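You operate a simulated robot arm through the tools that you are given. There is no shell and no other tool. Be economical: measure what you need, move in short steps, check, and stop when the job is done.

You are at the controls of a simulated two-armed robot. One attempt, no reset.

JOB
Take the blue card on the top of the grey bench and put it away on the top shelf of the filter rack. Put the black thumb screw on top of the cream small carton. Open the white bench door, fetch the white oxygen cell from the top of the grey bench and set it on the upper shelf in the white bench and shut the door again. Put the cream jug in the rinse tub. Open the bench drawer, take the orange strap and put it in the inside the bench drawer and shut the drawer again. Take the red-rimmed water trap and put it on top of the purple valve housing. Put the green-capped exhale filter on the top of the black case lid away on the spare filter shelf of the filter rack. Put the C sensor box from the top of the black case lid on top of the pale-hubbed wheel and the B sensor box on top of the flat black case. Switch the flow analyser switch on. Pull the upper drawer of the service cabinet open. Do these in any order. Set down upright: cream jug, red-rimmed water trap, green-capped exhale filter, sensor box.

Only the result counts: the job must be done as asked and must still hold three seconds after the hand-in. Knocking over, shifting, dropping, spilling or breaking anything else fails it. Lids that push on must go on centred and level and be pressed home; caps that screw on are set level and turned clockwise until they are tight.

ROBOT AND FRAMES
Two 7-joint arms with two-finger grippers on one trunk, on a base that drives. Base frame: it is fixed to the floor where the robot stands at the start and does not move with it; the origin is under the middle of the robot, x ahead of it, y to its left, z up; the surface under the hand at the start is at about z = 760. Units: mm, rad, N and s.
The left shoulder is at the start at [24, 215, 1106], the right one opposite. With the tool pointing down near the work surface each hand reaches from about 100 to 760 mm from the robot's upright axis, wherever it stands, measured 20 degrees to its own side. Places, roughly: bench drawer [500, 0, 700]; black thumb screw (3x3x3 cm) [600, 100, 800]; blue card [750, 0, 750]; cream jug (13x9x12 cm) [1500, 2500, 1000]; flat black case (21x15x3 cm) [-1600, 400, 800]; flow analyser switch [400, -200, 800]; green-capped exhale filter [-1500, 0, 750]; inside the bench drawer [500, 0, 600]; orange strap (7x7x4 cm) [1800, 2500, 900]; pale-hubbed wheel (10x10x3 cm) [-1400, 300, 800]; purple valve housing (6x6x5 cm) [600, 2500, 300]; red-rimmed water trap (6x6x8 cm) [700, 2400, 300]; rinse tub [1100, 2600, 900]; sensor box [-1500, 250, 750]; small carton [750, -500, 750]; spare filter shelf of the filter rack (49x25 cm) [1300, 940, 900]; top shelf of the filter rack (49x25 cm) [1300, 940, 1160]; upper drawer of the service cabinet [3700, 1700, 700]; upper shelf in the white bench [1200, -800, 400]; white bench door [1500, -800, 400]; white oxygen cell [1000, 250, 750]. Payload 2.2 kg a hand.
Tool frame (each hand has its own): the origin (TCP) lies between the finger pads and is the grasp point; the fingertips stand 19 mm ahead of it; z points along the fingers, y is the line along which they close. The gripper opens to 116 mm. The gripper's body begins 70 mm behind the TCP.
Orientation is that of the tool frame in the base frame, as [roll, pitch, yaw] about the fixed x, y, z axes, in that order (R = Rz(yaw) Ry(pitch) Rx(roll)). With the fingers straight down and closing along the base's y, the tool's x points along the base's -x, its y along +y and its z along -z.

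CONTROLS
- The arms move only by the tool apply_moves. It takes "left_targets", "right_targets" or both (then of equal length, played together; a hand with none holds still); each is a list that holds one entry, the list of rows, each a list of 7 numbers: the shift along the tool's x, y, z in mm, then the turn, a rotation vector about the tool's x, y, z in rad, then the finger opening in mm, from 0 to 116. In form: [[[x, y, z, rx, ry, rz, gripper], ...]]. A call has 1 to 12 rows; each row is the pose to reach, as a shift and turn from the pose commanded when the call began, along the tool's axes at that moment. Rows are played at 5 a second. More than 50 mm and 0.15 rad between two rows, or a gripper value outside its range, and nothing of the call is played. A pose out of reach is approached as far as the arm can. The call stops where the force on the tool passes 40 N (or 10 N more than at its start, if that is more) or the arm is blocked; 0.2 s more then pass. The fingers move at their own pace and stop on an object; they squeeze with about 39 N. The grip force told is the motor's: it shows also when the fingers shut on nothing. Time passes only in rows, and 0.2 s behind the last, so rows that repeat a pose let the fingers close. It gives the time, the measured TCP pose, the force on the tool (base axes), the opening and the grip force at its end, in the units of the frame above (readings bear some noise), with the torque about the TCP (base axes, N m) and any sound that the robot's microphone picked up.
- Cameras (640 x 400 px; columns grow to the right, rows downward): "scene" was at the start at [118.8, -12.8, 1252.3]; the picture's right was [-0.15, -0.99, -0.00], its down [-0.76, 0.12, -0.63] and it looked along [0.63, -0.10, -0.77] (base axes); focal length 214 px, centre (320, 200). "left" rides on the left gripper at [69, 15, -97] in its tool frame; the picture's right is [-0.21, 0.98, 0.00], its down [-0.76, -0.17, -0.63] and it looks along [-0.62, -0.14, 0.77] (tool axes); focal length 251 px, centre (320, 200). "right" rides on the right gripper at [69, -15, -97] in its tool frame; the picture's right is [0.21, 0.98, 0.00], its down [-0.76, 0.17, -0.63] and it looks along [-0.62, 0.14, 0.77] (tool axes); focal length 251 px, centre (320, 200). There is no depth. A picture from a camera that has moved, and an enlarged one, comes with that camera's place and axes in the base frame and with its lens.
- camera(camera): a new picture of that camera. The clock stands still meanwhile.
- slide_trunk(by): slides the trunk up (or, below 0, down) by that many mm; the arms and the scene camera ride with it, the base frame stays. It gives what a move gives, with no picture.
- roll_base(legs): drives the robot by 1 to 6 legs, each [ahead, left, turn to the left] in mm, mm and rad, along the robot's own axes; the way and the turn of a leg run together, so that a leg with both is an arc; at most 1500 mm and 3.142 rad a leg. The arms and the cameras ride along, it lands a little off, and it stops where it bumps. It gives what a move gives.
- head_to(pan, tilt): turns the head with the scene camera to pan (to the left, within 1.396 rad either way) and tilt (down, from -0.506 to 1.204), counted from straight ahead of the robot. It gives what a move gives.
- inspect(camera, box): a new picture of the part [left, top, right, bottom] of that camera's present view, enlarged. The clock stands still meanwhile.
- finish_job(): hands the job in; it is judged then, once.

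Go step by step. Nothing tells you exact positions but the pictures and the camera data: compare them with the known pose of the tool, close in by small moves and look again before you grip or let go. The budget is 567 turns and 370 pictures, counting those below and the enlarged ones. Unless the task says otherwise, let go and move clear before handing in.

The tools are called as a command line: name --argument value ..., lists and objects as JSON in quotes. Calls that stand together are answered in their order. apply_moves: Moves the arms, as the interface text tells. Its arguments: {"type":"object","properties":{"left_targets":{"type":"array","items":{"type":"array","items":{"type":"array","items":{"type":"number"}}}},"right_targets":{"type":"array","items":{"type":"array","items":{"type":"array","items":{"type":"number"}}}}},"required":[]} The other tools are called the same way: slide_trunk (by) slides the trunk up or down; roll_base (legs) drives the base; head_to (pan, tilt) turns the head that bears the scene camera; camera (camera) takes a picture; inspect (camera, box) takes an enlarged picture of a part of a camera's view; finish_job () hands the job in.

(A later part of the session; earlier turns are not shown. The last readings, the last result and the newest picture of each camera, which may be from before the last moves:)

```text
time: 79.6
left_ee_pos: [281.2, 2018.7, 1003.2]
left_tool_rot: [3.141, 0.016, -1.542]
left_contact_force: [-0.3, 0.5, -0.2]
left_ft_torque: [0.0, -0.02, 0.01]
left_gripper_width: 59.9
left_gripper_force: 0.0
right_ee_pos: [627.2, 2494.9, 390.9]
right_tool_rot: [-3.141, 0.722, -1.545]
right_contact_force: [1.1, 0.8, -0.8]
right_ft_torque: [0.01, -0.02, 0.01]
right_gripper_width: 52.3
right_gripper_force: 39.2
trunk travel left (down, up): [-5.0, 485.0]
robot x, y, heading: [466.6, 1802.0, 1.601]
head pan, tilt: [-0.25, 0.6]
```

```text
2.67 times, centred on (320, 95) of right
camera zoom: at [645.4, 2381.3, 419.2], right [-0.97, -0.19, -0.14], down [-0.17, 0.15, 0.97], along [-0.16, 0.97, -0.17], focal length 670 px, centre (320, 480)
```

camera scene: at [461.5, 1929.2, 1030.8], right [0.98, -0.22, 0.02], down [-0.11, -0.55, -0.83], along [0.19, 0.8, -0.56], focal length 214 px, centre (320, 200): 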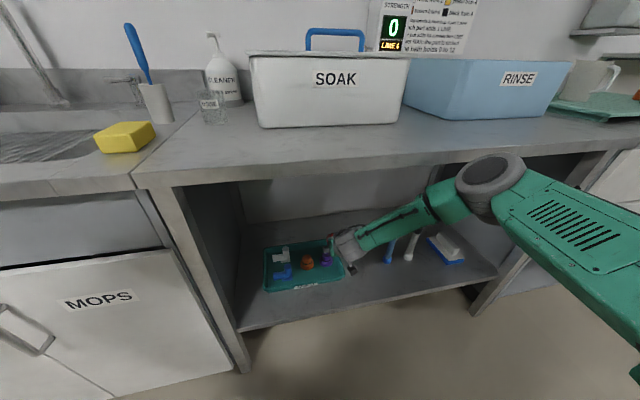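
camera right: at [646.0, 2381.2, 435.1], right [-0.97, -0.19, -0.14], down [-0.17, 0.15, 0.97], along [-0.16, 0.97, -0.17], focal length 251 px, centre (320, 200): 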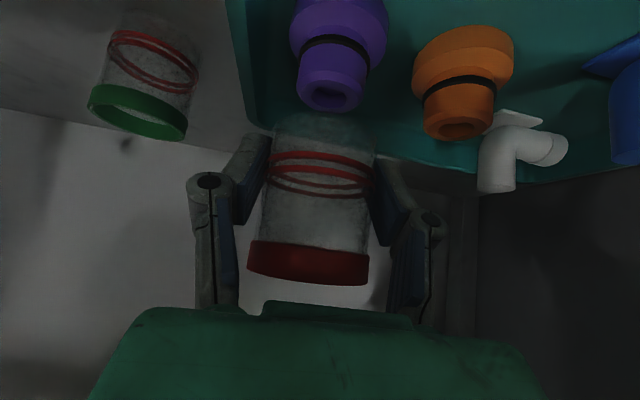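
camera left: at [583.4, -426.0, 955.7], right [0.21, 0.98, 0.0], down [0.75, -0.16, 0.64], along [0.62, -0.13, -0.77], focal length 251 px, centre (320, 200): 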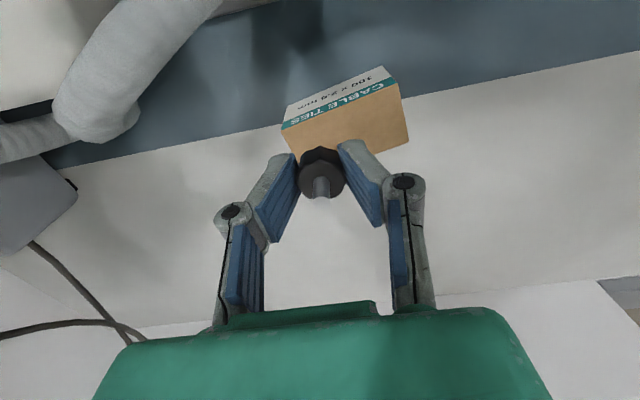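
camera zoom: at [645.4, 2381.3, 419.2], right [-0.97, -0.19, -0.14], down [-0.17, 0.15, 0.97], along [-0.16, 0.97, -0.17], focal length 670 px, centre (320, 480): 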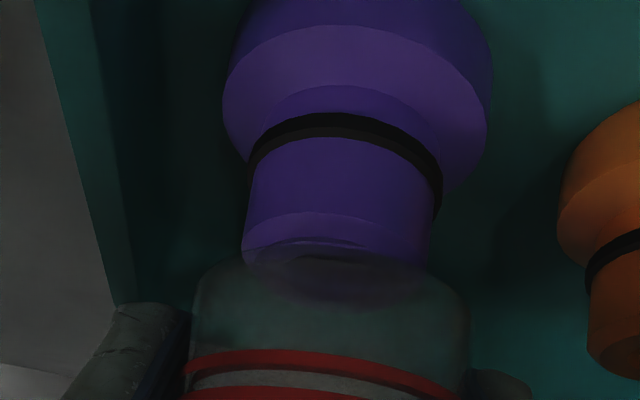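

apply_moves --right_targets '[[[1.3, -2, 1.5, 0, 0, 0, 40], [2.6, -2, 3, 0, 0, 0, 40], [3.3, -2, 3.7, 0, 0, 0, 40], [4, -2, 4.5, 0, 0, 0, 40], [4.6, -2, 5.2, 0, 0, 0, 40]]]'

inspect --camera "right" --box '[200, 20, 440, 170]'

```text
time: 80.8
left_ee_pos: [282.3, 2020.4, 1003.5]
left_tool_rot: [-3.14, 0.016, -1.542]
left_contact_force: [-0.3, 0.6, 0.1]
left_ft_torque: [0.0, -0.02, 0.03]
left_gripper_width: 59.9
left_gripper_force: 0.0
right_ee_pos: [630.0, 2496.7, 383.9]
right_tool_rot: [3.141, 0.723, -1.544]
right_contact_force: [0.2, 0.4, -0.6]
right_ft_torque: [0.02, 0.02, -0.01]
right_gripper_width: 52.7
right_gripper_force: 39.0
trunk travel left (down, up): [-5.0, 485.0]
robot x, y, heading: [468.2, 1803.9, 1.6]
head pan, tilt: [-0.25, 0.6]
```

```text
2.67 times, centred on (320, 95) of right
camera zoom: at [648.1, 2381.3, 412.6], right [-0.97, -0.19, -0.14], down [-0.17, 0.15, 0.97], along [-0.16, 0.97, -0.17], focal length 670 px, centre (320, 480)
```

zoom: 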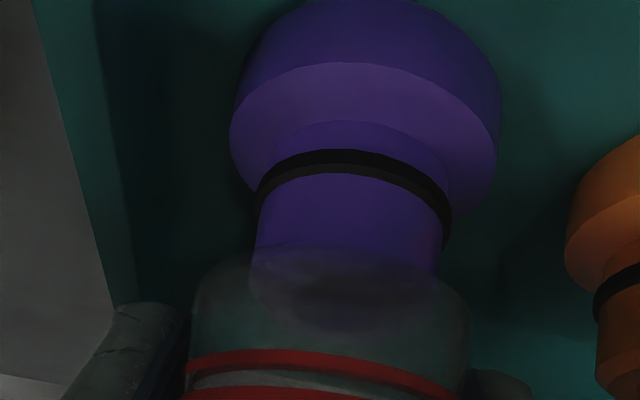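

apply_moves --right_targets '[[[0, 3, 0, 0, 0, 0, 40], [0.7, 3, 0.8, 0, 0, 0, 40], [1.3, 3, 1.5, 0, 0, 0, 40], [2, 3, 2.2, 0, 0, 0, 40], [2.6, 3, 3, 0, 0, 0, 40]]]'

inspect --camera "right" --box '[200, 20, 440, 170]'

```text
time: 82.0
left_ee_pos: [280.6, 2017.6, 1002.3]
left_tool_rot: [-3.141, 0.018, -1.541]
left_contact_force: [0.5, 0.7, -0.5]
left_ft_torque: [0.01, 0.04, 0.03]
left_gripper_width: 59.9
left_gripper_force: 0.0
right_ee_pos: [627.4, 2496.0, 383.8]
right_tool_rot: [3.141, 0.727, -1.543]
right_contact_force: [-1.0, 0.0, 17.5]
right_ft_torque: [0.12, 0.05, 0.06]
right_gripper_width: 52.3
right_gripper_force: 38.8
trunk travel left (down, up): [-5.0, 485.0]
robot x, y, heading: [465.1, 1801.0, 1.601]
head pan, tilt: [-0.25, 0.6]
```

```text
2.67 times, centred on (320, 95) of right
camera zoom: at [644.6, 2381.9, 410.1], right [-0.97, -0.19, -0.14], down [-0.17, 0.14, 0.98], along [-0.16, 0.97, -0.17], focal length 670 px, centre (320, 480)
```

zoom: 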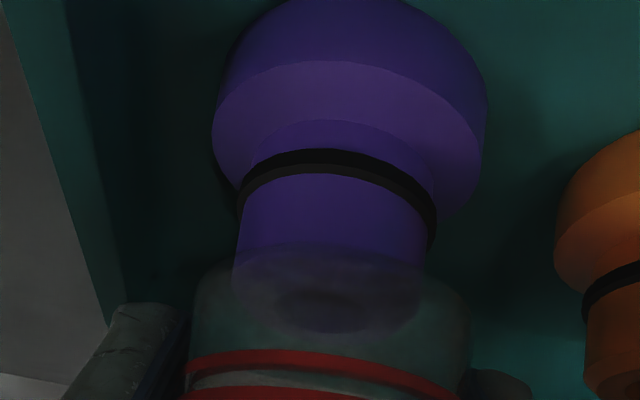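

Contact felt and centred. Relieve slightly and open.

apply_moves --right_targets '[[[-1, 0, -1, 0, 0, 0, 40], [-1, 0, -1, 0, 0, 0, 60], [-1, 0, -1, 0, 0, 0, 76], [-1, 0, -1, 0, 0, 0, 76]]]'

camera --camera "right"

```text
time: 83.0
left_ee_pos: [280.7, 2019.8, 1002.6]
left_tool_rot: [3.141, 0.016, -1.541]
left_contact_force: [-0.6, -0.2, -0.7]
left_ft_torque: [0.01, 0.0, -0.01]
left_gripper_width: 59.9
left_gripper_force: 0.1
right_ee_pos: [627.4, 2494.0, 379.4]
right_tool_rot: [3.141, 0.722, -1.546]
right_contact_force: [0.1, 0.3, -0.5]
right_ft_torque: [-0.03, -0.01, 0.04]
right_gripper_width: 75.9
right_gripper_force: 0.1
trunk travel left (down, up): [-5.0, 485.0]
robot x, y, heading: [463.9, 1799.8, 1.601]
head pan, tilt: [-0.25, 0.6]
```

```text
305 pictures are left
camera right: at [645.2, 2380.2, 408.4], right [-0.97, -0.19, -0.14], down [-0.17, 0.15, 0.97], along [-0.16, 0.97, -0.17], focal length 251 px, centre (320, 200)
```

right: 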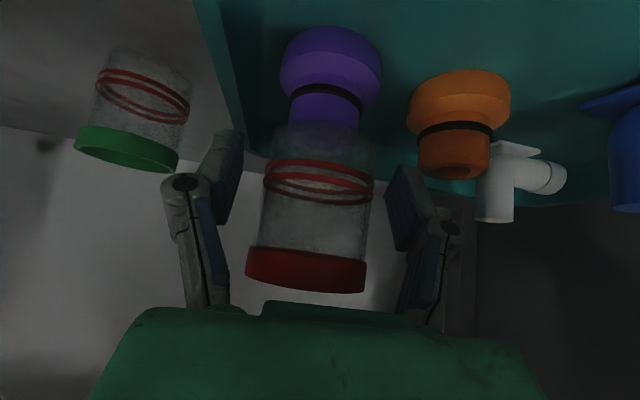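

The trap stands on the housing. Back the hand straight out.

apply_moves --right_targets '[[[0, 0, -25, 0, 0, 0, 76], [5, 0, -55, 0, 0, 0, 76], [30, 0, -90, 0, 0, 0, 76], [60, 0, -120, 0, 0, 0, 76], [90, 0, -150, 0, 0, 0, 76], [110, 0, -190, 0, 0, 0, 76]]]'

camera --camera "right"

inspect --camera "scene" --box '[250, 210, 410, 310]'

```text
time: 84.4
left_ee_pos: [282.5, 2018.4, 1003.3]
left_tool_rot: [-3.141, 0.016, -1.541]
left_contact_force: [-0.2, -0.3, 0.0]
left_ft_torque: [0.01, -0.03, 0.0]
left_gripper_width: 60.1
left_gripper_force: 0.1
right_ee_pos: [630.4, 2288.0, 455.5]
right_tool_rot: [3.14, 0.723, -1.545]
right_contact_force: [0.5, 0.2, -0.9]
right_ft_torque: [0.02, 0.01, 0.0]
right_gripper_width: 76.1
right_gripper_force: 0.1
trunk travel left (down, up): [-5.0, 485.0]
robot x, y, heading: [468.5, 1803.1, 1.602]
head pan, tilt: [-0.25, 0.6]
```

```text
304 pictures are left
camera right: at [649.0, 2173.9, 483.0], right [-0.97, -0.19, -0.14], down [-0.17, 0.14, 0.97], along [-0.16, 0.97, -0.17], focal length 251 px, centre (320, 200)
```

right: 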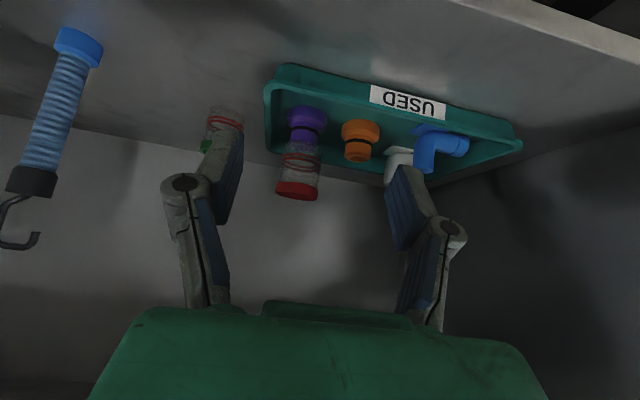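

```text
4.00 times, centred on (330, 260) of scene
camera zoom: at [485.0, 1929.2, 1030.7], right [0.98, -0.22, 0.0], down [-0.12, -0.55, -0.82], along [0.18, 0.8, -0.57], focal length 858 px, centre (280, -40)
```

zoom: 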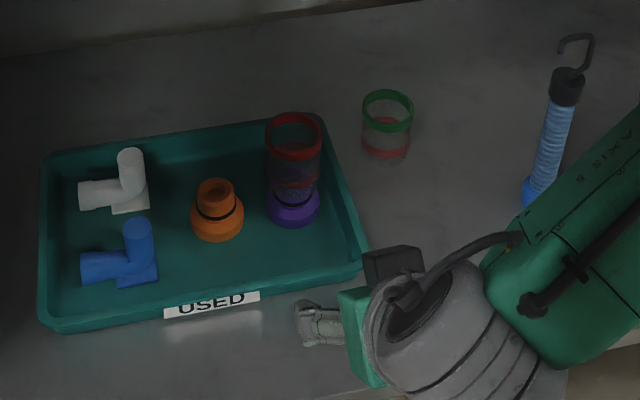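

The trap is on. Now back out, raise the trunk, and restore the right hand to tool-down.

roll_base --legs '[[-320, 0, 0]]'

slide_trunk --by 440

apply_moves --right_targets '[[[0, 0, -20, 0, 0.14, 0, 90], [10, 0, -40, 0, 0.28, 0, 100], [20, 0, -60, 0, 0.42, 0, 110], [30, 0, -80, 0, 0.56, 0, 110], [40, 0, -100, 0, 0.7, 0, 110], [40, 0, -100, 0, 0.72, 0, 110]]]'

roll_base --legs '[[0, -700, -0.03]]'

head_to --pan -0.2 --tilt 0.7

camera --camera "scene"

```text
time: 86.6
left_ee_pos: [291.7, 1699.9, 1004.2]
left_tool_rot: [3.14, 0.016, -1.53]
left_contact_force: [0.7, 0.1, -0.1]
left_ft_torque: [0.04, -0.01, 0.0]
left_gripper_width: 60.1
left_gripper_force: 0.1
right_ee_pos: [636.3, 1972.6, 454.7]
right_tool_rot: [3.141, 0.723, -1.534]
right_contact_force: [-0.3, -0.4, -0.4]
right_ft_torque: [-0.02, 0.0, 0.01]
right_gripper_width: 76.0
right_gripper_force: 0.1
trunk travel left (down, up): [-5.0, 485.0]
robot x, y, heading: [480.2, 1483.9, 1.607]
head pan, tilt: [-0.25, 0.6]
```

```text
refused: 440 is not a number from -400 to 400
```

```text
time: 88.0
left_ee_pos: [290.6, 1697.4, 1004.0]
left_tool_rot: [3.142, 0.017, -1.53]
left_contact_force: [0.2, 0.1, 0.6]
left_ft_torque: [0.03, 0.02, -0.01]
left_gripper_width: 59.9
left_gripper_force: 0.0
right_ee_pos: [640.4, 1875.7, 504.1]
right_tool_rot: [3.142, 0.003, -1.534]
right_contact_force: [0.0, 0.4, 0.1]
right_ft_torque: [-0.01, 0.02, -0.02]
right_gripper_width: 110.0
right_gripper_force: 0.0
trunk travel left (down, up): [-5.0, 485.0]
robot x, y, heading: [476.5, 1486.2, 1.607]
head pan, tilt: [-0.25, 0.6]
```

```text
time: 91.8
left_ee_pos: [994.0, 1720.9, 1003.8]
left_tool_rot: [-3.141, 0.018, -1.55]
left_contact_force: [0.4, 0.9, -0.5]
left_ft_torque: [0.0, 0.01, 0.02]
left_gripper_width: 60.0
left_gripper_force: 0.0
right_ee_pos: [1347.3, 1891.3, 504.3]
right_tool_rot: [-3.141, 0.004, -1.556]
right_contact_force: [-0.1, -0.9, 0.3]
right_ft_torque: [0.01, 0.02, 0.0]
right_gripper_width: 109.9
right_gripper_force: 0.0
trunk travel left (down, up): [-5.0, 485.0]
robot x, y, heading: [1177.9, 1501.6, 1.591]
head pan, tilt: [-0.25, 0.6]
```

```text
time: 92.5
left_ee_pos: [995.0, 1718.5, 1004.7]
left_tool_rot: [3.139, 0.019, -1.55]
left_contact_force: [-0.4, 0.4, -0.4]
left_ft_torque: [0.0, -0.03, 0.01]
left_gripper_width: 59.9
left_gripper_force: 0.2
right_ee_pos: [1347.4, 1890.2, 505.1]
right_tool_rot: [-3.142, 0.008, -1.554]
right_contact_force: [0.2, -0.8, 0.4]
right_ft_torque: [-0.01, 0.02, 0.03]
right_gripper_width: 110.1
right_gripper_force: 0.2
trunk travel left (down, up): [-5.0, 485.0]
robot x, y, heading: [1175.6, 1503.8, 1.59]
head pan, tilt: [-0.201, 0.7]
```

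```text
302 pictures are left
camera scene: at [1191.9, 1628.8, 1022.1], right [0.98, -0.18, 0.0], down [-0.12, -0.64, -0.76], along [0.14, 0.75, -0.65], focal length 214 px, centre (320, 200)
```

scene: 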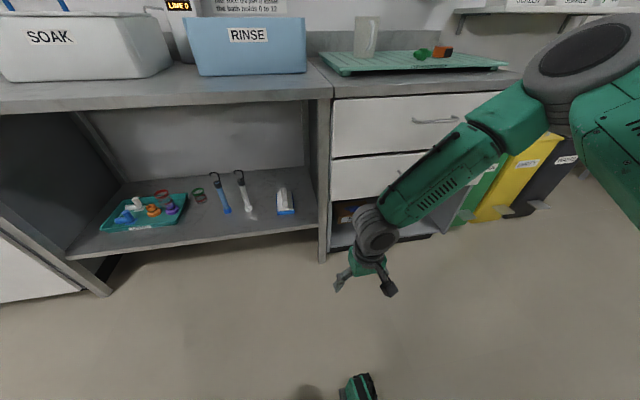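

slide_trunk --by 400

camera --camera "scene"

inspect --camera "scene" --box '[330, 70, 530, 195]'

```text
time: 96.3
left_ee_pos: [995.5, 1720.0, 1404.5]
left_tool_rot: [3.14, 0.019, -1.551]
left_contact_force: [-0.3, -0.2, 0.0]
left_ft_torque: [-0.01, -0.02, 0.04]
left_gripper_width: 59.9
left_gripper_force: 0.0
right_ee_pos: [1347.3, 1891.4, 905.4]
right_tool_rot: [3.14, 0.005, -1.554]
right_contact_force: [0.6, -0.1, 0.0]
right_ft_torque: [-0.01, -0.03, 0.01]
right_gripper_width: 110.0
right_gripper_force: 0.0
trunk travel left (down, up): [-405.0, 85.0]
robot x, y, heading: [1176.3, 1505.6, 1.588]
head pan, tilt: [-0.201, 0.7]
```

```text
301 pictures are left
camera scene: at [1191.7, 1630.0, 1422.0], right [0.98, -0.18, 0.0], down [-0.12, -0.64, -0.76], along [0.14, 0.75, -0.65], focal length 214 px, centre (320, 200)
```

scene: 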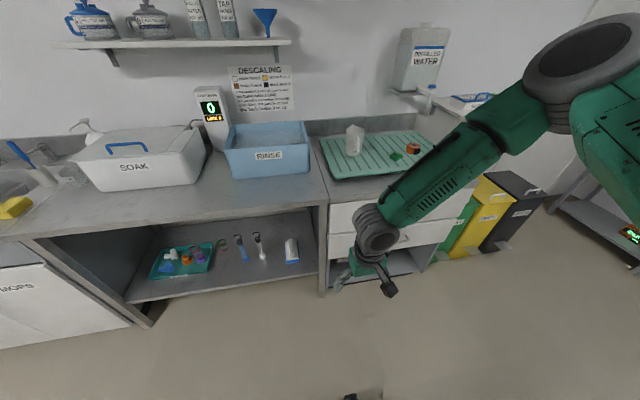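

```text
3.20 times, centred on (430, 132) of scene
camera zoom: at [1191.7, 1630.0, 1422.0], right [0.98, -0.18, 0.0], down [-0.12, -0.64, -0.76], along [0.14, 0.75, -0.65], focal length 686 px, centre (-32, 416)
```

zoom: 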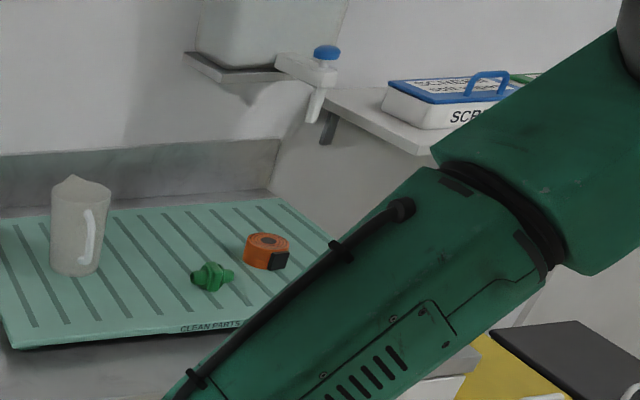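

The cream jug is at about [1550,2600] on the green mat with its handle toward me, the strap at [1843,2540]. I raise the right hand and drive closer.

apply_moves --right_targets '[[[0, 0, -45, 0, 0, 0, 110], [0, 0, -90, 0, 0, 0, 110], [0, 0, -135, 0, 0, 0, 110], [0, 0, -180, 0, 0, 0, 110], [0, 0, -225, 0, 0, 0, 110], [0, 0, -270, 0, 0, 0, 110]]]'

roll_base --legs '[[0, -160, 0], [370, 0, 0]]'

camera --camera "right"

camera --camera "scene"

```text
time: 97.7
left_ee_pos: [995.2, 1718.7, 1405.1]
left_tool_rot: [3.141, 0.02, -1.551]
left_contact_force: [-0.2, -0.3, -0.2]
left_ft_torque: [0.01, -0.01, -0.01]
left_gripper_width: 60.2
left_gripper_force: 0.2
right_ee_pos: [1348.4, 1889.6, 1176.0]
right_tool_rot: [-3.141, 0.008, -1.556]
right_contact_force: [-0.6, 0.7, 0.7]
right_ft_torque: [0.04, 0.01, 0.01]
right_gripper_width: 110.0
right_gripper_force: 0.1
trunk travel left (down, up): [-405.0, 85.0]
robot x, y, heading: [1177.5, 1505.1, 1.588]
head pan, tilt: [-0.201, 0.7]
```

```text
time: 101.1
left_ee_pos: [1161.0, 2096.1, 1404.5]
left_tool_rot: [-3.14, 0.022, -1.553]
left_contact_force: [0.0, -0.9, -0.6]
left_ft_torque: [0.01, -0.01, -0.01]
left_gripper_width: 60.0
left_gripper_force: 0.1
right_ee_pos: [1512.5, 2267.7, 1173.3]
right_tool_rot: [3.139, 0.006, -1.556]
right_contact_force: [-1.5, -0.1, 0.2]
right_ft_torque: [-0.02, -0.07, 0.04]
right_gripper_width: 110.1
right_gripper_force: 0.1
trunk travel left (down, up): [-405.0, 85.0]
robot x, y, heading: [1340.0, 1881.9, 1.589]
head pan, tilt: [-0.201, 0.7]
```

```text
299 pictures are left
camera right: at [1528.6, 2199.0, 1272.2], right [-0.97, -0.23, 0.0], down [-0.18, 0.75, 0.64], along [-0.15, 0.62, -0.77], focal length 251 px, centre (320, 200)
```

right: 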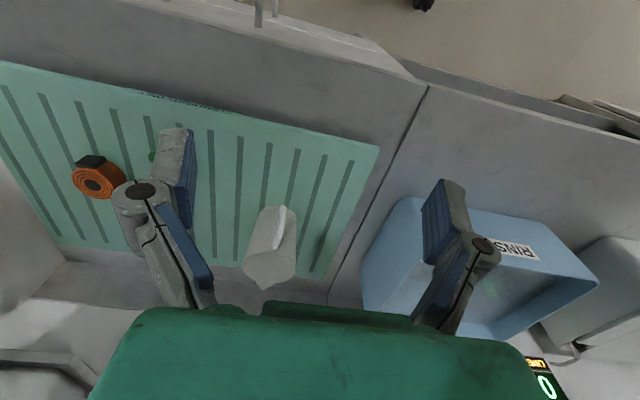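

```text
298 pictures are left
camera scene: at [1324.1, 2006.0, 1421.9], right [0.98, -0.18, 0.02], down [-0.1, -0.63, -0.77], along [0.15, 0.75, -0.64], focal length 214 px, centre (320, 200)
```

scene: 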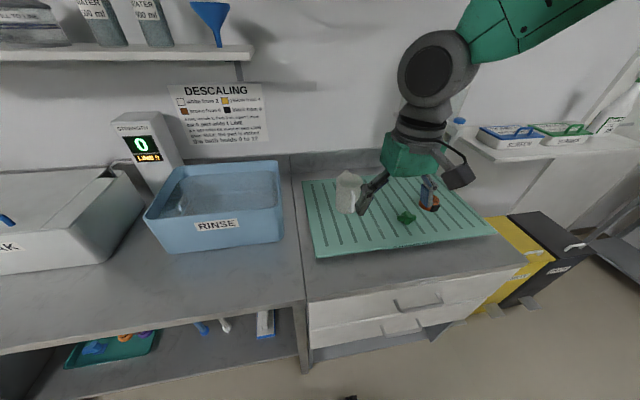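

inspect --camera "right" --box '[220, 180, 340, 300]'

inspect --camera "scene" --box '[300, 150, 420, 240]'

```text
3.33 times, centred on (280, 240) of right
camera zoom: at [1528.6, 2199.0, 1272.2], right [-0.97, -0.23, 0.0], down [-0.18, 0.75, 0.64], along [-0.15, 0.62, -0.77], focal length 838 px, centre (453, 67)
```

zoom: 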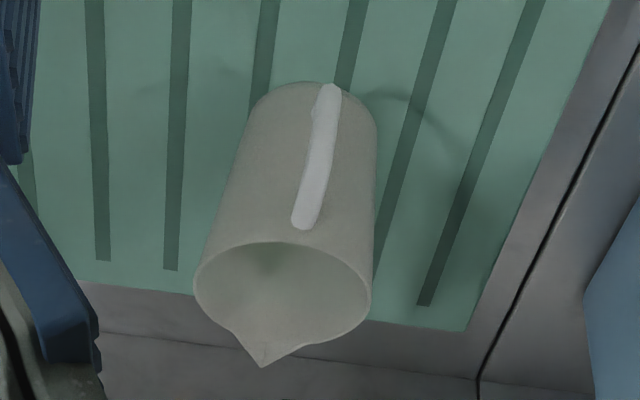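

```text
4.44 times, centred on (360, 195) of scene
camera zoom: at [1324.1, 2006.0, 1421.9], right [0.98, -0.18, 0.02], down [-0.1, -0.63, -0.77], along [0.15, 0.75, -0.64], focal length 953 px, centre (142, 222)
```

zoom: 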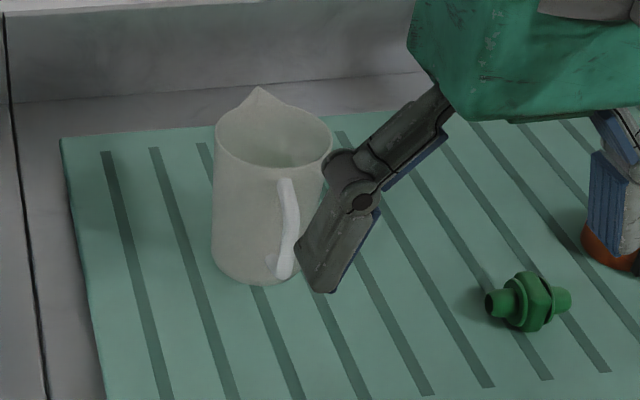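

Jug rim centre at [1527,2550,1029], handle straight toward me, so closing along x is right. Moving above it.

apply_moves --right_targets '[[[-45, -2, 5, 0, 0, 0, 110], [-90, -5, 10, 0, 0, 0, 110], [-135, -7, 15, 0, 0, 0, 110], [-180, -10, 20, 0, 0, 0, 110], [-225, -12, 30, 0, 0, 0, 110], [-270, -15, 40, 0, 0, 0, 110], [-278, -15, 40, 0, 0, 0, 110], [-278, -15, 40, 0, 0, 0, 110], [-278, -15, 40, 0, 0, 0, 110], [-278, -15, 40, 0, 0, 0, 110]]]'

camera --camera "right"

inspect --camera "scene" --box '[280, 110, 440, 230]'

```text
time: 103.5
left_ee_pos: [1156.4, 2086.8, 1401.1]
left_tool_rot: [-3.137, 0.015, -1.55]
left_contact_force: [-1.2, -0.9, 0.9]
left_ft_torque: [0.03, -0.13, 0.0]
left_gripper_width: 60.1
left_gripper_force: 0.0
right_ee_pos: [1516.3, 2535.7, 1140.9]
right_tool_rot: [-3.132, 0.011, -1.548]
right_contact_force: [-1.9, -0.7, 0.3]
right_ft_torque: [0.0, -0.11, -0.01]
right_gripper_width: 109.9
right_gripper_force: 0.0
trunk travel left (down, up): [-405.0, 85.0]
robot x, y, heading: [1345.7, 1879.4, 1.594]
head pan, tilt: [-0.201, 0.7]
stopped in row 10 (right hand): the arm was blocked; the commanded pose is now the measured one
```

```text
295 pictures are left
camera right: at [1531.7, 2467.7, 1239.0], right [-0.97, -0.24, -0.01], down [-0.19, 0.75, 0.64], along [-0.14, 0.62, -0.77], focal length 251 px, centre (320, 200)
```

right: 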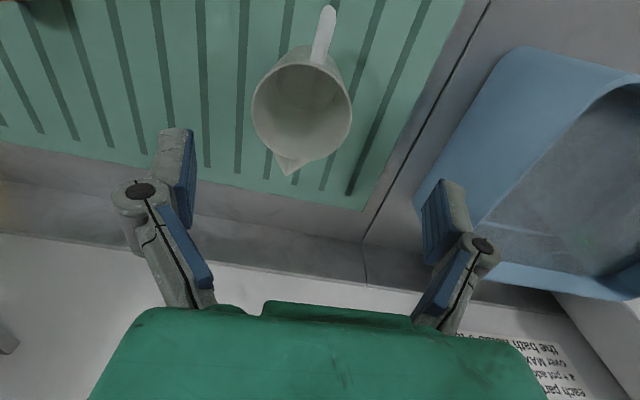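

```text
3.33 times, centred on (360, 170) of scene
camera zoom: at [1364.5, 2007.4, 1421.5], right [0.98, -0.18, 0.0], down [-0.11, -0.64, -0.76], along [0.13, 0.75, -0.65], focal length 715 px, centre (187, 300)
```

zoom: 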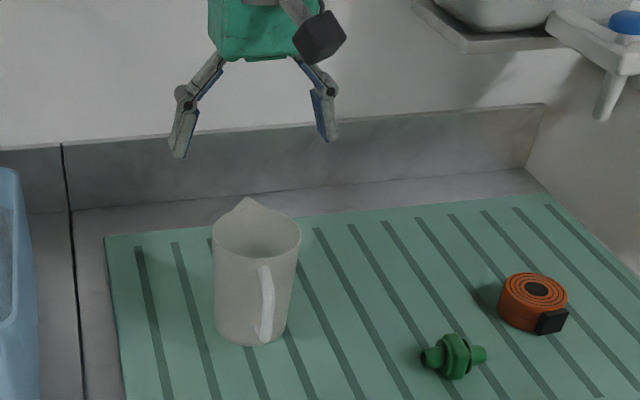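

Wait for the sway to settle and go a bit closer above the jug.

apply_moves --right_targets '[[[0, 0, 20, 0, 0, 0, 110], [-8, -12, 40, 0, 0, 0, 110], [-8, -12, 40, 0, 0, 0, 110], [-8, -12, 40, 0, 0, 0, 110], [-8, -12, 40, 0, 0, 0, 110], [-8, -12, 40, 0, 0, 0, 110], [-8, -12, 40, 0, 0, 0, 110], [-8, -12, 40, 0, 0, 0, 110], [-8, -12, 40, 0, 0, 0, 110], [-8, -12, 40, 0, 0, 0, 110]]]'

camera --camera "right"

inspect --camera "scene" --box '[280, 110, 440, 230]'

```text
time: 105.7
left_ee_pos: [1159.4, 2090.5, 1401.5]
left_tool_rot: [-3.135, 0.019, -1.556]
left_contact_force: [0.7, 1.0, -1.1]
left_ft_torque: [-0.13, 0.06, -0.01]
left_gripper_width: 60.0
left_gripper_force: 0.1
right_ee_pos: [1537.3, 2543.9, 1091.5]
right_tool_rot: [-3.139, 0.0, -1.56]
right_contact_force: [2.2, -1.5, -1.5]
right_ft_torque: [0.1, 0.15, 0.02]
right_gripper_width: 110.0
right_gripper_force: 0.0
trunk travel left (down, up): [-405.0, 85.0]
robot x, y, heading: [1342.7, 1876.4, 1.585]
head pan, tilt: [-0.201, 0.7]
```

```text
293 pictures are left
camera right: at [1552.2, 2477.1, 1189.8], right [-0.97, -0.22, 0.0], down [-0.18, 0.75, 0.63], along [-0.14, 0.62, -0.77], focal length 251 px, centre (320, 200)
```

right: 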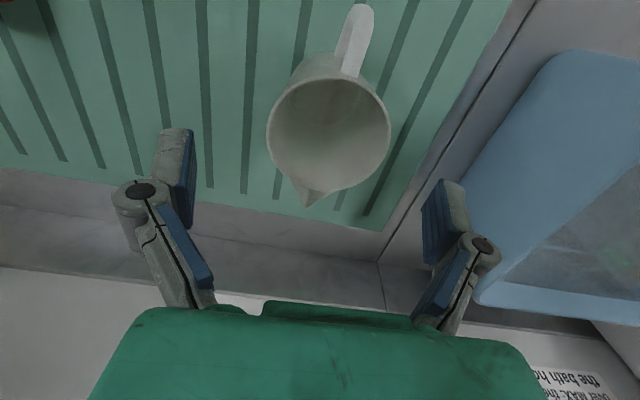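

```text
3.33 times, centred on (360, 170) of scene
camera zoom: at [1307.1, 2009.2, 1419.1], right [0.98, -0.18, 0.04], down [-0.09, -0.64, -0.76], along [0.16, 0.75, -0.64], focal length 715 px, centre (187, 300)
```

zoom: 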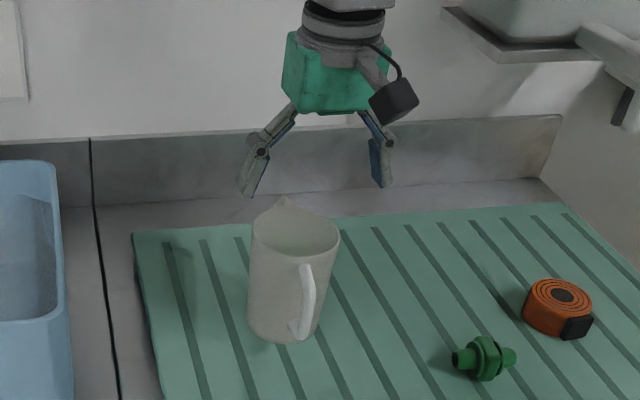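

Sway is larger with the trunk high; waiting it out.

apply_moves --right_targets '[[[0, 0, 0, 0, 0, 0, 110], [0, 0, 0, 0, 0, 0, 110], [0, 0, 0, 0, 0, 0, 110], [0, 0, 0, 0, 0, 0, 110], [0, 0, 0, 0, 0, 0, 110], [0, 0, 0, 0, 0, 0, 110], [0, 0, 0, 0, 0, 0, 110], [0, 0, 0, 0, 0, 0, 110], [0, 0, 0, 0, 0, 0, 110], [0, 0, 0, 0, 0, 0, 110], [0, 0, 0, 0, 0, 0, 110], [0, 0, 0, 0, 0, 0, 110]]]'

apply_moves --right_targets '[[[0, 0, 0, 0, 0, 0, 110], [0, 0, 0, 0, 0, 0, 110], [0, 0, 0, 0, 0, 0, 110], [0, 0, 0, 0, 0, 0, 110], [0, 0, 0, 0, 0, 0, 110], [0, 0, 0, 0, 0, 0, 110], [0, 0, 0, 0, 0, 0, 110], [0, 0, 0, 0, 0, 0, 110], [0, 0, 0, 0, 0, 0, 110], [0, 0, 0, 0, 0, 0, 110], [0, 0, 0, 0, 0, 0, 110], [0, 0, 0, 0, 0, 0, 110]]]'

apply_moves --right_targets '[[[0, 0, 0, 0, 0, 0, 110], [0, 0, 0, 0, 0, 0, 110], [0, 0, 0, 0, 0, 0, 110], [0, 0, 0, 0, 0, 0, 110], [0, 0, 0, 0, 0, 0, 110], [0, 0, 0, 0, 0, 0, 110], [0, 0, 0, 0, 0, 0, 110]]]'

camera --camera "right"

inspect --camera "scene" --box '[280, 110, 440, 230]'

```text
time: 108.5
left_ee_pos: [1134.3, 2086.6, 1401.8]
left_tool_rot: [-3.126, 0.022, -1.553]
left_contact_force: [-0.1, 0.1, -0.3]
left_ft_torque: [-0.04, -0.03, -0.03]
left_gripper_width: 60.1
left_gripper_force: 0.0
right_ee_pos: [1511.5, 2543.9, 1099.6]
right_tool_rot: [-3.129, 0.006, -1.549]
right_contact_force: [2.9, -1.3, -1.7]
right_ft_torque: [0.04, 0.16, 0.03]
right_gripper_width: 109.8
right_gripper_force: 0.0
trunk travel left (down, up): [-405.0, 85.0]
robot x, y, heading: [1335.4, 1878.4, 1.595]
head pan, tilt: [-0.201, 0.7]
stopped in row 12 (right hand): the arm was blocked; the commanded pose is now the measured one
```

```text
time: 111.3
left_ee_pos: [1132.9, 2084.0, 1402.2]
left_tool_rot: [-3.128, 0.017, -1.55]
left_contact_force: [1.0, -1.0, 0.7]
left_ft_torque: [0.05, 0.05, -0.02]
left_gripper_width: 59.9
left_gripper_force: 0.1
right_ee_pos: [1502.5, 2542.4, 1103.3]
right_tool_rot: [-3.133, 0.014, -1.542]
right_contact_force: [-1.5, -0.1, -0.1]
right_ft_torque: [0.03, -0.02, 0.0]
right_gripper_width: 110.4
right_gripper_force: 0.0
trunk travel left (down, up): [-405.0, 85.0]
robot x, y, heading: [1325.9, 1882.2, 1.593]
head pan, tilt: [-0.201, 0.7]
stopped in row 12 (right hand): the arm was blocked; the commanded pose is now the measured one
```

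```text
time: 113.1
left_ee_pos: [1109.4, 2081.6, 1400.5]
left_tool_rot: [-3.117, 0.009, -1.548]
left_contact_force: [0.7, 0.2, -0.3]
left_ft_torque: [0.01, -0.02, 0.03]
left_gripper_width: 60.1
left_gripper_force: 0.0
right_ee_pos: [1477.5, 2541.5, 1108.6]
right_tool_rot: [-3.124, 0.018, -1.53]
right_contact_force: [-0.1, -0.7, -0.4]
right_ft_torque: [-0.01, -0.07, -0.01]
right_gripper_width: 110.1
right_gripper_force: 0.0
trunk travel left (down, up): [-405.0, 85.0]
robot x, y, heading: [1314.0, 1885.4, 1.591]
head pan, tilt: [-0.201, 0.7]
stopped in row 7 (right hand): the arm was blocked; the commanded pose is now the measured one
```

```text
291 pictures are left
camera right: at [1494.0, 2472.2, 1204.8], right [-0.97, -0.25, -0.02], down [-0.21, 0.74, 0.64], along [-0.15, 0.63, -0.76], focal length 251 px, centre (320, 200)
```

right: 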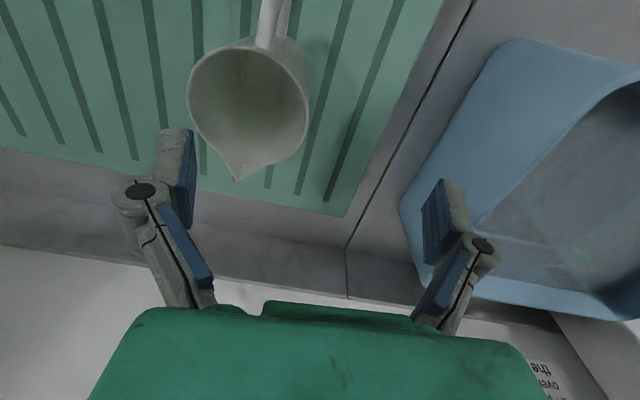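

```text
3.33 times, centred on (360, 170) of scene
camera zoom: at [1289.3, 2009.9, 1421.7], right [0.98, -0.17, 0.03], down [-0.09, -0.64, -0.77], along [0.15, 0.75, -0.64], focal length 715 px, centre (187, 300)
```

zoom: 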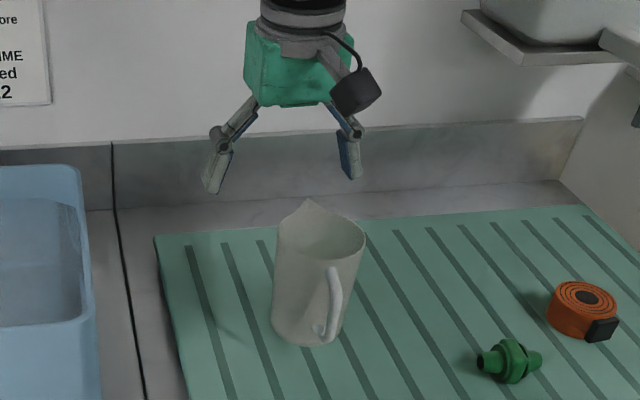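

Something is pressing on the robot and pushing it sideways; I look for the contact before moving.

head_to --pan -0.7 --tilt 0.3

camera --camera "scene"

```text
time: 114.1
left_ee_pos: [1114.9, 2082.4, 1401.8]
left_tool_rot: [-3.118, 0.012, -1.545]
left_contact_force: [-0.4, -0.8, -0.1]
left_ft_torque: [-0.01, -0.03, 0.03]
left_gripper_width: 60.0
left_gripper_force: 0.0
right_ee_pos: [1483.0, 2542.5, 1107.2]
right_tool_rot: [-3.128, 0.02, -1.534]
right_contact_force: [-0.7, -0.4, -0.4]
right_ft_torque: [-0.02, -0.02, 0.0]
right_gripper_width: 110.2
right_gripper_force: 0.0
trunk travel left (down, up): [-405.0, 85.0]
robot x, y, heading: [1312.8, 1883.5, 1.595]
head pan, tilt: [-0.7, 0.3]
```

```text
289 pictures are left
camera scene: at [1335.6, 1998.7, 1459.2], right [0.78, -0.62, 0.02], down [-0.16, -0.23, -0.96], along [0.6, 0.75, -0.28], focal length 214 px, centre (320, 200)
```

scene: 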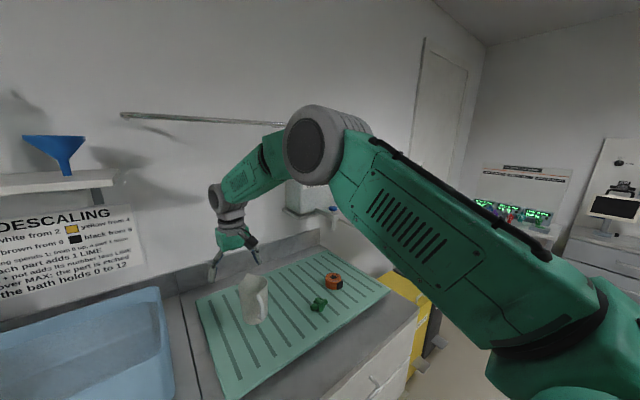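

Nothing visibly touches above. Possibly the base is brushing the bench; I back the base off 60 mm and see whether the drift stops.

apply_moves --right_targets '[[[0, 0, -40, 0, 0, 0, 110], [0, 0, -60, 0, 0, 0, 110]]]'

roll_base --legs '[[-60, 0, 0]]'

head_to --pan -0.2 --tilt 1.1

camera --camera "scene"

apply_moves --right_targets '[[[0, 0, 0, 0, 0, 0, 110], [0, 0, 0, 0, 0, 0, 110], [0, 0, 0, 0, 0, 0, 110], [0, 0, 0, 0, 0, 0, 110], [0, 0, 0, 0, 0, 0, 110], [0, 0, 0, 0, 0, 0, 110], [0, 0, 0, 0, 0, 0, 110], [0, 0, 0, 0, 0, 0, 110], [0, 0, 0, 0, 0, 0, 110], [0, 0, 0, 0, 0, 0, 110]]]'

```text
time: 114.9
left_ee_pos: [1060.9, 2079.6, 1393.2]
left_tool_rot: [-3.086, -0.007, -1.546]
left_contact_force: [-1.1, -0.3, 0.5]
left_ft_torque: [-0.03, -0.09, -0.02]
left_gripper_width: 59.8
left_gripper_force: 0.0
right_ee_pos: [1431.5, 2536.0, 1173.3]
right_tool_rot: [-3.094, 0.02, -1.525]
right_contact_force: [-1.4, 0.0, 0.1]
right_ft_torque: [0.02, -0.19, 0.02]
right_gripper_width: 110.4
right_gripper_force: 0.0
trunk travel left (down, up): [-405.0, 85.0]
robot x, y, heading: [1305.0, 1882.0, 1.592]
head pan, tilt: [-0.7, 0.3]
stopped in row 2 (right hand): the arm was blocked; the commanded pose is now the measured one
```

```text
time: 115.8
left_ee_pos: [1067.1, 2027.1, 1390.5]
left_tool_rot: [-3.091, -0.011, -1.548]
left_contact_force: [-0.4, 0.0, -0.5]
left_ft_torque: [-0.03, -0.1, 0.02]
left_gripper_width: 59.9
left_gripper_force: 0.1
right_ee_pos: [1439.9, 2480.4, 1168.1]
right_tool_rot: [-3.101, 0.015, -1.528]
right_contact_force: [-2.4, 1.1, -0.4]
right_ft_torque: [0.0, -0.13, 0.02]
right_gripper_width: 109.9
right_gripper_force: 0.0
trunk travel left (down, up): [-405.0, 85.0]
robot x, y, heading: [1304.4, 1819.6, 1.593]
head pan, tilt: [-0.7, 0.3]
```

```text
time: 117.0
left_ee_pos: [1161.4, 2014.9, 1405.5]
left_tool_rot: [3.13, -0.003, -1.55]
left_contact_force: [0.5, 0.5, -1.5]
left_ft_torque: [0.01, 0.04, -0.02]
left_gripper_width: 59.6
left_gripper_force: 0.1
right_ee_pos: [1520.7, 2471.6, 1164.0]
right_tool_rot: [3.119, 0.027, -1.534]
right_contact_force: [0.7, -1.1, 1.0]
right_ft_torque: [0.0, 0.14, -0.02]
right_gripper_width: 109.8
right_gripper_force: 0.0
trunk travel left (down, up): [-405.0, 85.0]
robot x, y, heading: [1311.1, 1821.9, 1.59]
head pan, tilt: [-0.201, 1.1]
```

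```text
288 pictures are left
camera scene: at [1338.1, 1927.5, 1391.9], right [0.98, -0.18, -0.01], down [-0.16, -0.88, -0.45], along [0.07, 0.44, -0.89], focal length 214 px, centre (320, 200)
```

scene: 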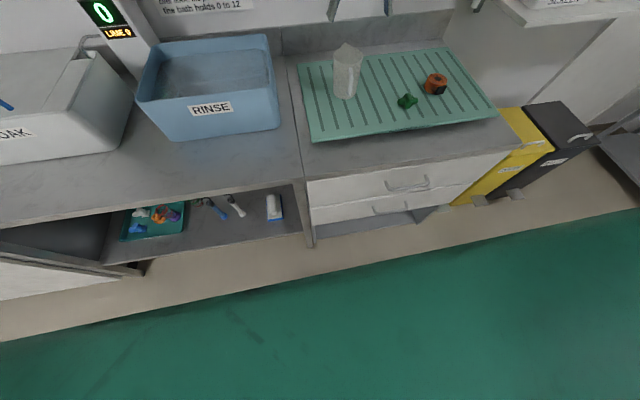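

```text
time: 119.2
left_ee_pos: [1123.3, 2015.8, 1396.3]
left_tool_rot: [-3.137, -0.025, -1.547]
left_contact_force: [-0.4, 0.0, 0.7]
left_ft_torque: [0.01, -0.01, 0.03]
left_gripper_width: 59.7
left_gripper_force: 0.2
right_ee_pos: [1483.4, 2469.9, 1167.7]
right_tool_rot: [-3.141, 0.026, -1.524]
right_contact_force: [0.2, -0.3, 0.5]
right_ft_torque: [0.0, 0.08, 0.0]
right_gripper_width: 109.9
right_gripper_force: 0.1
trunk travel left (down, up): [-405.0, 85.0]
robot x, y, heading: [1306.4, 1821.5, 1.591]
head pan, tilt: [-0.201, 1.1]
```

The robot had been tipping against something near y≈1880, so I'll stay at y≈1820 and use a forward-tilted grip with a lower trunk. Pull hand back and lower trunk.

apply_moves --right_targets '[[[40, 0, 0, 0, -0.1, 0, 110], [80, 0, 0, 0, -0.2, 0, 110], [120, 0, 0, 0, -0.25, 0, 110], [150, 0, 0, 0, -0.25, 0, 110], [150, 0, 0, 0, -0.25, 0, 110]]]'

slide_trunk --by -120

head_to --pan -0.2 --tilt 0.7

apply_moves --right_targets '[[[0, 0, 0, 0, 0, 0, 110], [0, 0, 0, 0, 0, 0, 110], [0, 0, 0, 0, 0, 0, 110], [0, 0, 0, 0, 0, 0, 110], [0, 0, 0, 0, 0, 0, 110], [0, 0, 0, 0, 0, 0, 110], [0, 0, 0, 0, 0, 0, 110], [0, 0, 0, 0, 0, 0, 110]]]'

camera --camera "right"

camera --camera "scene"

```text
time: 120.6
left_ee_pos: [1106.7, 2013.5, 1401.1]
left_tool_rot: [-3.123, -0.007, -1.553]
left_contact_force: [1.9, -0.4, 0.4]
left_ft_torque: [0.03, 0.03, -0.03]
left_gripper_width: 60.1
left_gripper_force: 0.1
right_ee_pos: [1474.5, 2318.4, 1163.4]
right_tool_rot: [-3.137, 0.278, -1.527]
right_contact_force: [-0.6, 0.2, -0.4]
right_ft_torque: [0.01, -0.02, 0.02]
right_gripper_width: 110.1
right_gripper_force: 0.1
trunk travel left (down, up): [-405.0, 85.0]
robot x, y, heading: [1292.1, 1823.3, 1.591]
head pan, tilt: [-0.201, 1.1]
stopped in row 5 (right hand): the arm was blocked; the commanded pose is now the measured one
```

```text
time: 122.1
left_ee_pos: [1057.5, 2012.3, 1275.2]
left_tool_rot: [-3.091, -0.012, -1.55]
left_contact_force: [-1.2, -0.1, 0.2]
left_ft_torque: [0.02, -0.11, 0.02]
left_gripper_width: 60.0
left_gripper_force: 0.0
right_ee_pos: [1428.7, 2316.5, 1052.6]
right_tool_rot: [-3.1, 0.284, -1.51]
right_contact_force: [-2.0, -0.7, -0.5]
right_ft_torque: [-0.02, -0.21, -0.04]
right_gripper_width: 110.3
right_gripper_force: 0.0
trunk travel left (down, up): [-285.0, 205.0]
robot x, y, heading: [1282.8, 1820.7, 1.595]
head pan, tilt: [-0.201, 1.1]
```

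```text
time: 122.9
left_ee_pos: [1061.2, 2010.7, 1274.2]
left_tool_rot: [-3.095, -0.012, -1.548]
left_contact_force: [-1.1, 0.5, 1.0]
left_ft_torque: [0.06, -0.1, 0.03]
left_gripper_width: 59.7
left_gripper_force: 0.1
right_ee_pos: [1433.7, 2315.7, 1053.1]
right_tool_rot: [-3.103, 0.283, -1.51]
right_contact_force: [-1.7, 0.3, -0.4]
right_ft_torque: [-0.03, -0.13, 0.01]
right_gripper_width: 109.9
right_gripper_force: 0.0
trunk travel left (down, up): [-285.0, 205.0]
robot x, y, heading: [1283.5, 1822.9, 1.591]
head pan, tilt: [-0.201, 0.7]
```

```text
time: 124.9
left_ee_pos: [1046.6, 2013.6, 1273.2]
left_tool_rot: [-3.084, -0.016, -1.551]
left_contact_force: [0.2, 0.3, 0.1]
left_ft_torque: [-0.11, 0.0, -0.02]
left_gripper_width: 60.2
left_gripper_force: 0.2
right_ee_pos: [1423.3, 2317.9, 1051.9]
right_tool_rot: [-3.095, 0.282, -1.51]
right_contact_force: [-0.3, -0.1, -0.7]
right_ft_torque: [0.05, -0.04, 0.0]
right_gripper_width: 110.0
right_gripper_force: 0.0
trunk travel left (down, up): [-285.0, 205.0]
robot x, y, heading: [1277.6, 1817.5, 1.586]
head pan, tilt: [-0.201, 0.7]
stopped in row 8 (right hand): the arm was blocked; the commanded pose is now the measured one
```

```text
287 pictures are left
camera right: at [1439.2, 2225.8, 1127.4], right [-0.96, -0.25, -0.1], down [-0.23, 0.54, 0.81], along [-0.15, 0.8, -0.58], focal length 251 px, centre (320, 200)
```

right: 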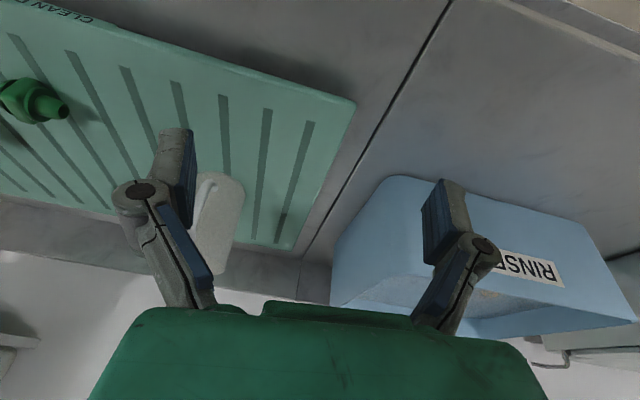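

```text
286 pictures are left
camera scene: at [1245.2, 1947.3, 1300.8], right [0.98, -0.18, 0.04], down [-0.09, -0.64, -0.77], along [0.16, 0.75, -0.64], focal length 214 px, centre (320, 200)
```

scene: 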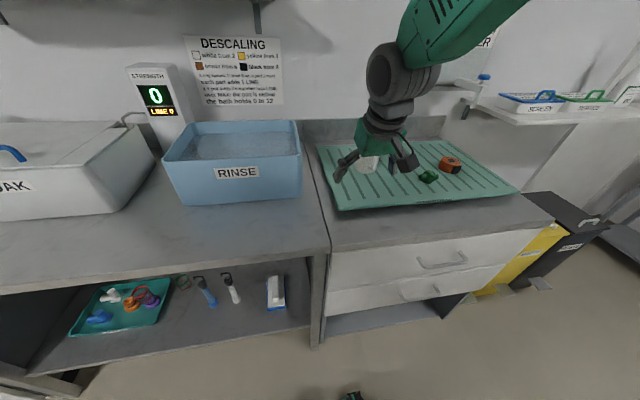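

The robot is leaning left and creeping. I look around the base for a contact.

head_to --pan -1.35 --tilt 1.0

camera --camera "scene"

head_to --pan 1.35 --tilt 1.0

camera --camera "scene"

```text
time: 126.3
left_ee_pos: [1100.7, 2015.4, 1278.0]
left_tool_rot: [-3.129, -0.025, -1.547]
left_contact_force: [0.7, 0.1, 0.0]
left_ft_torque: [-0.02, -0.01, 0.02]
left_gripper_width: 60.0
left_gripper_force: 0.0
right_ee_pos: [1470.2, 2318.9, 1047.0]
right_tool_rot: [3.124, 0.277, -1.54]
right_contact_force: [1.7, 0.7, 1.6]
right_ft_torque: [-0.03, 0.1, 0.04]
right_gripper_width: 110.0
right_gripper_force: 0.0
trunk travel left (down, up): [-285.0, 205.0]
robot x, y, heading: [1284.4, 1823.2, 1.589]
head pan, tilt: [-1.349, 1.0]
```

```text
285 pictures are left
camera scene: at [1387.4, 1881.5, 1276.2], right [0.24, -0.97, 0.0], down [-0.83, -0.2, -0.52], along [0.5, 0.13, -0.86], focal length 214 px, centre (320, 200)
```

scene: 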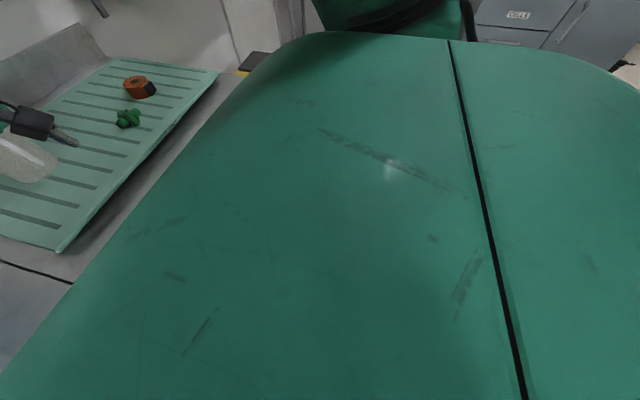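

```text
time: 128.7
left_ee_pos: [1130.7, 2014.2, 1286.3]
left_tool_rot: [3.135, -0.012, -1.556]
left_contact_force: [-59.9, 21.9, 17.5]
left_ft_torque: [-3.35, -5.3, -5.18]
left_gripper_width: 59.9
left_gripper_force: 0.1
right_ee_pos: [1496.1, 2318.3, 1044.2]
right_tool_rot: [3.123, 0.285, -1.53]
right_contact_force: [1.6, -0.3, -0.2]
right_ft_torque: [0.02, 0.12, -0.01]
right_gripper_width: 109.9
right_gripper_force: 0.1
trunk travel left (down, up): [-285.0, 205.0]
robot x, y, heading: [1294.5, 1823.5, 1.593]
head pan, tilt: [1.349, 1.0]
```

```text
284 pictures are left
camera scene: at [1249.2, 1879.2, 1280.1], right [0.22, 0.98, -0.01], down [0.81, -0.18, -0.56], along [-0.54, 0.12, -0.83], focal length 214 px, centre (320, 200)
```

scene: 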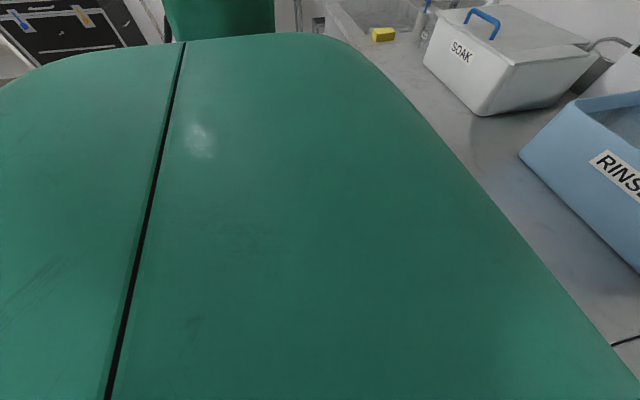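

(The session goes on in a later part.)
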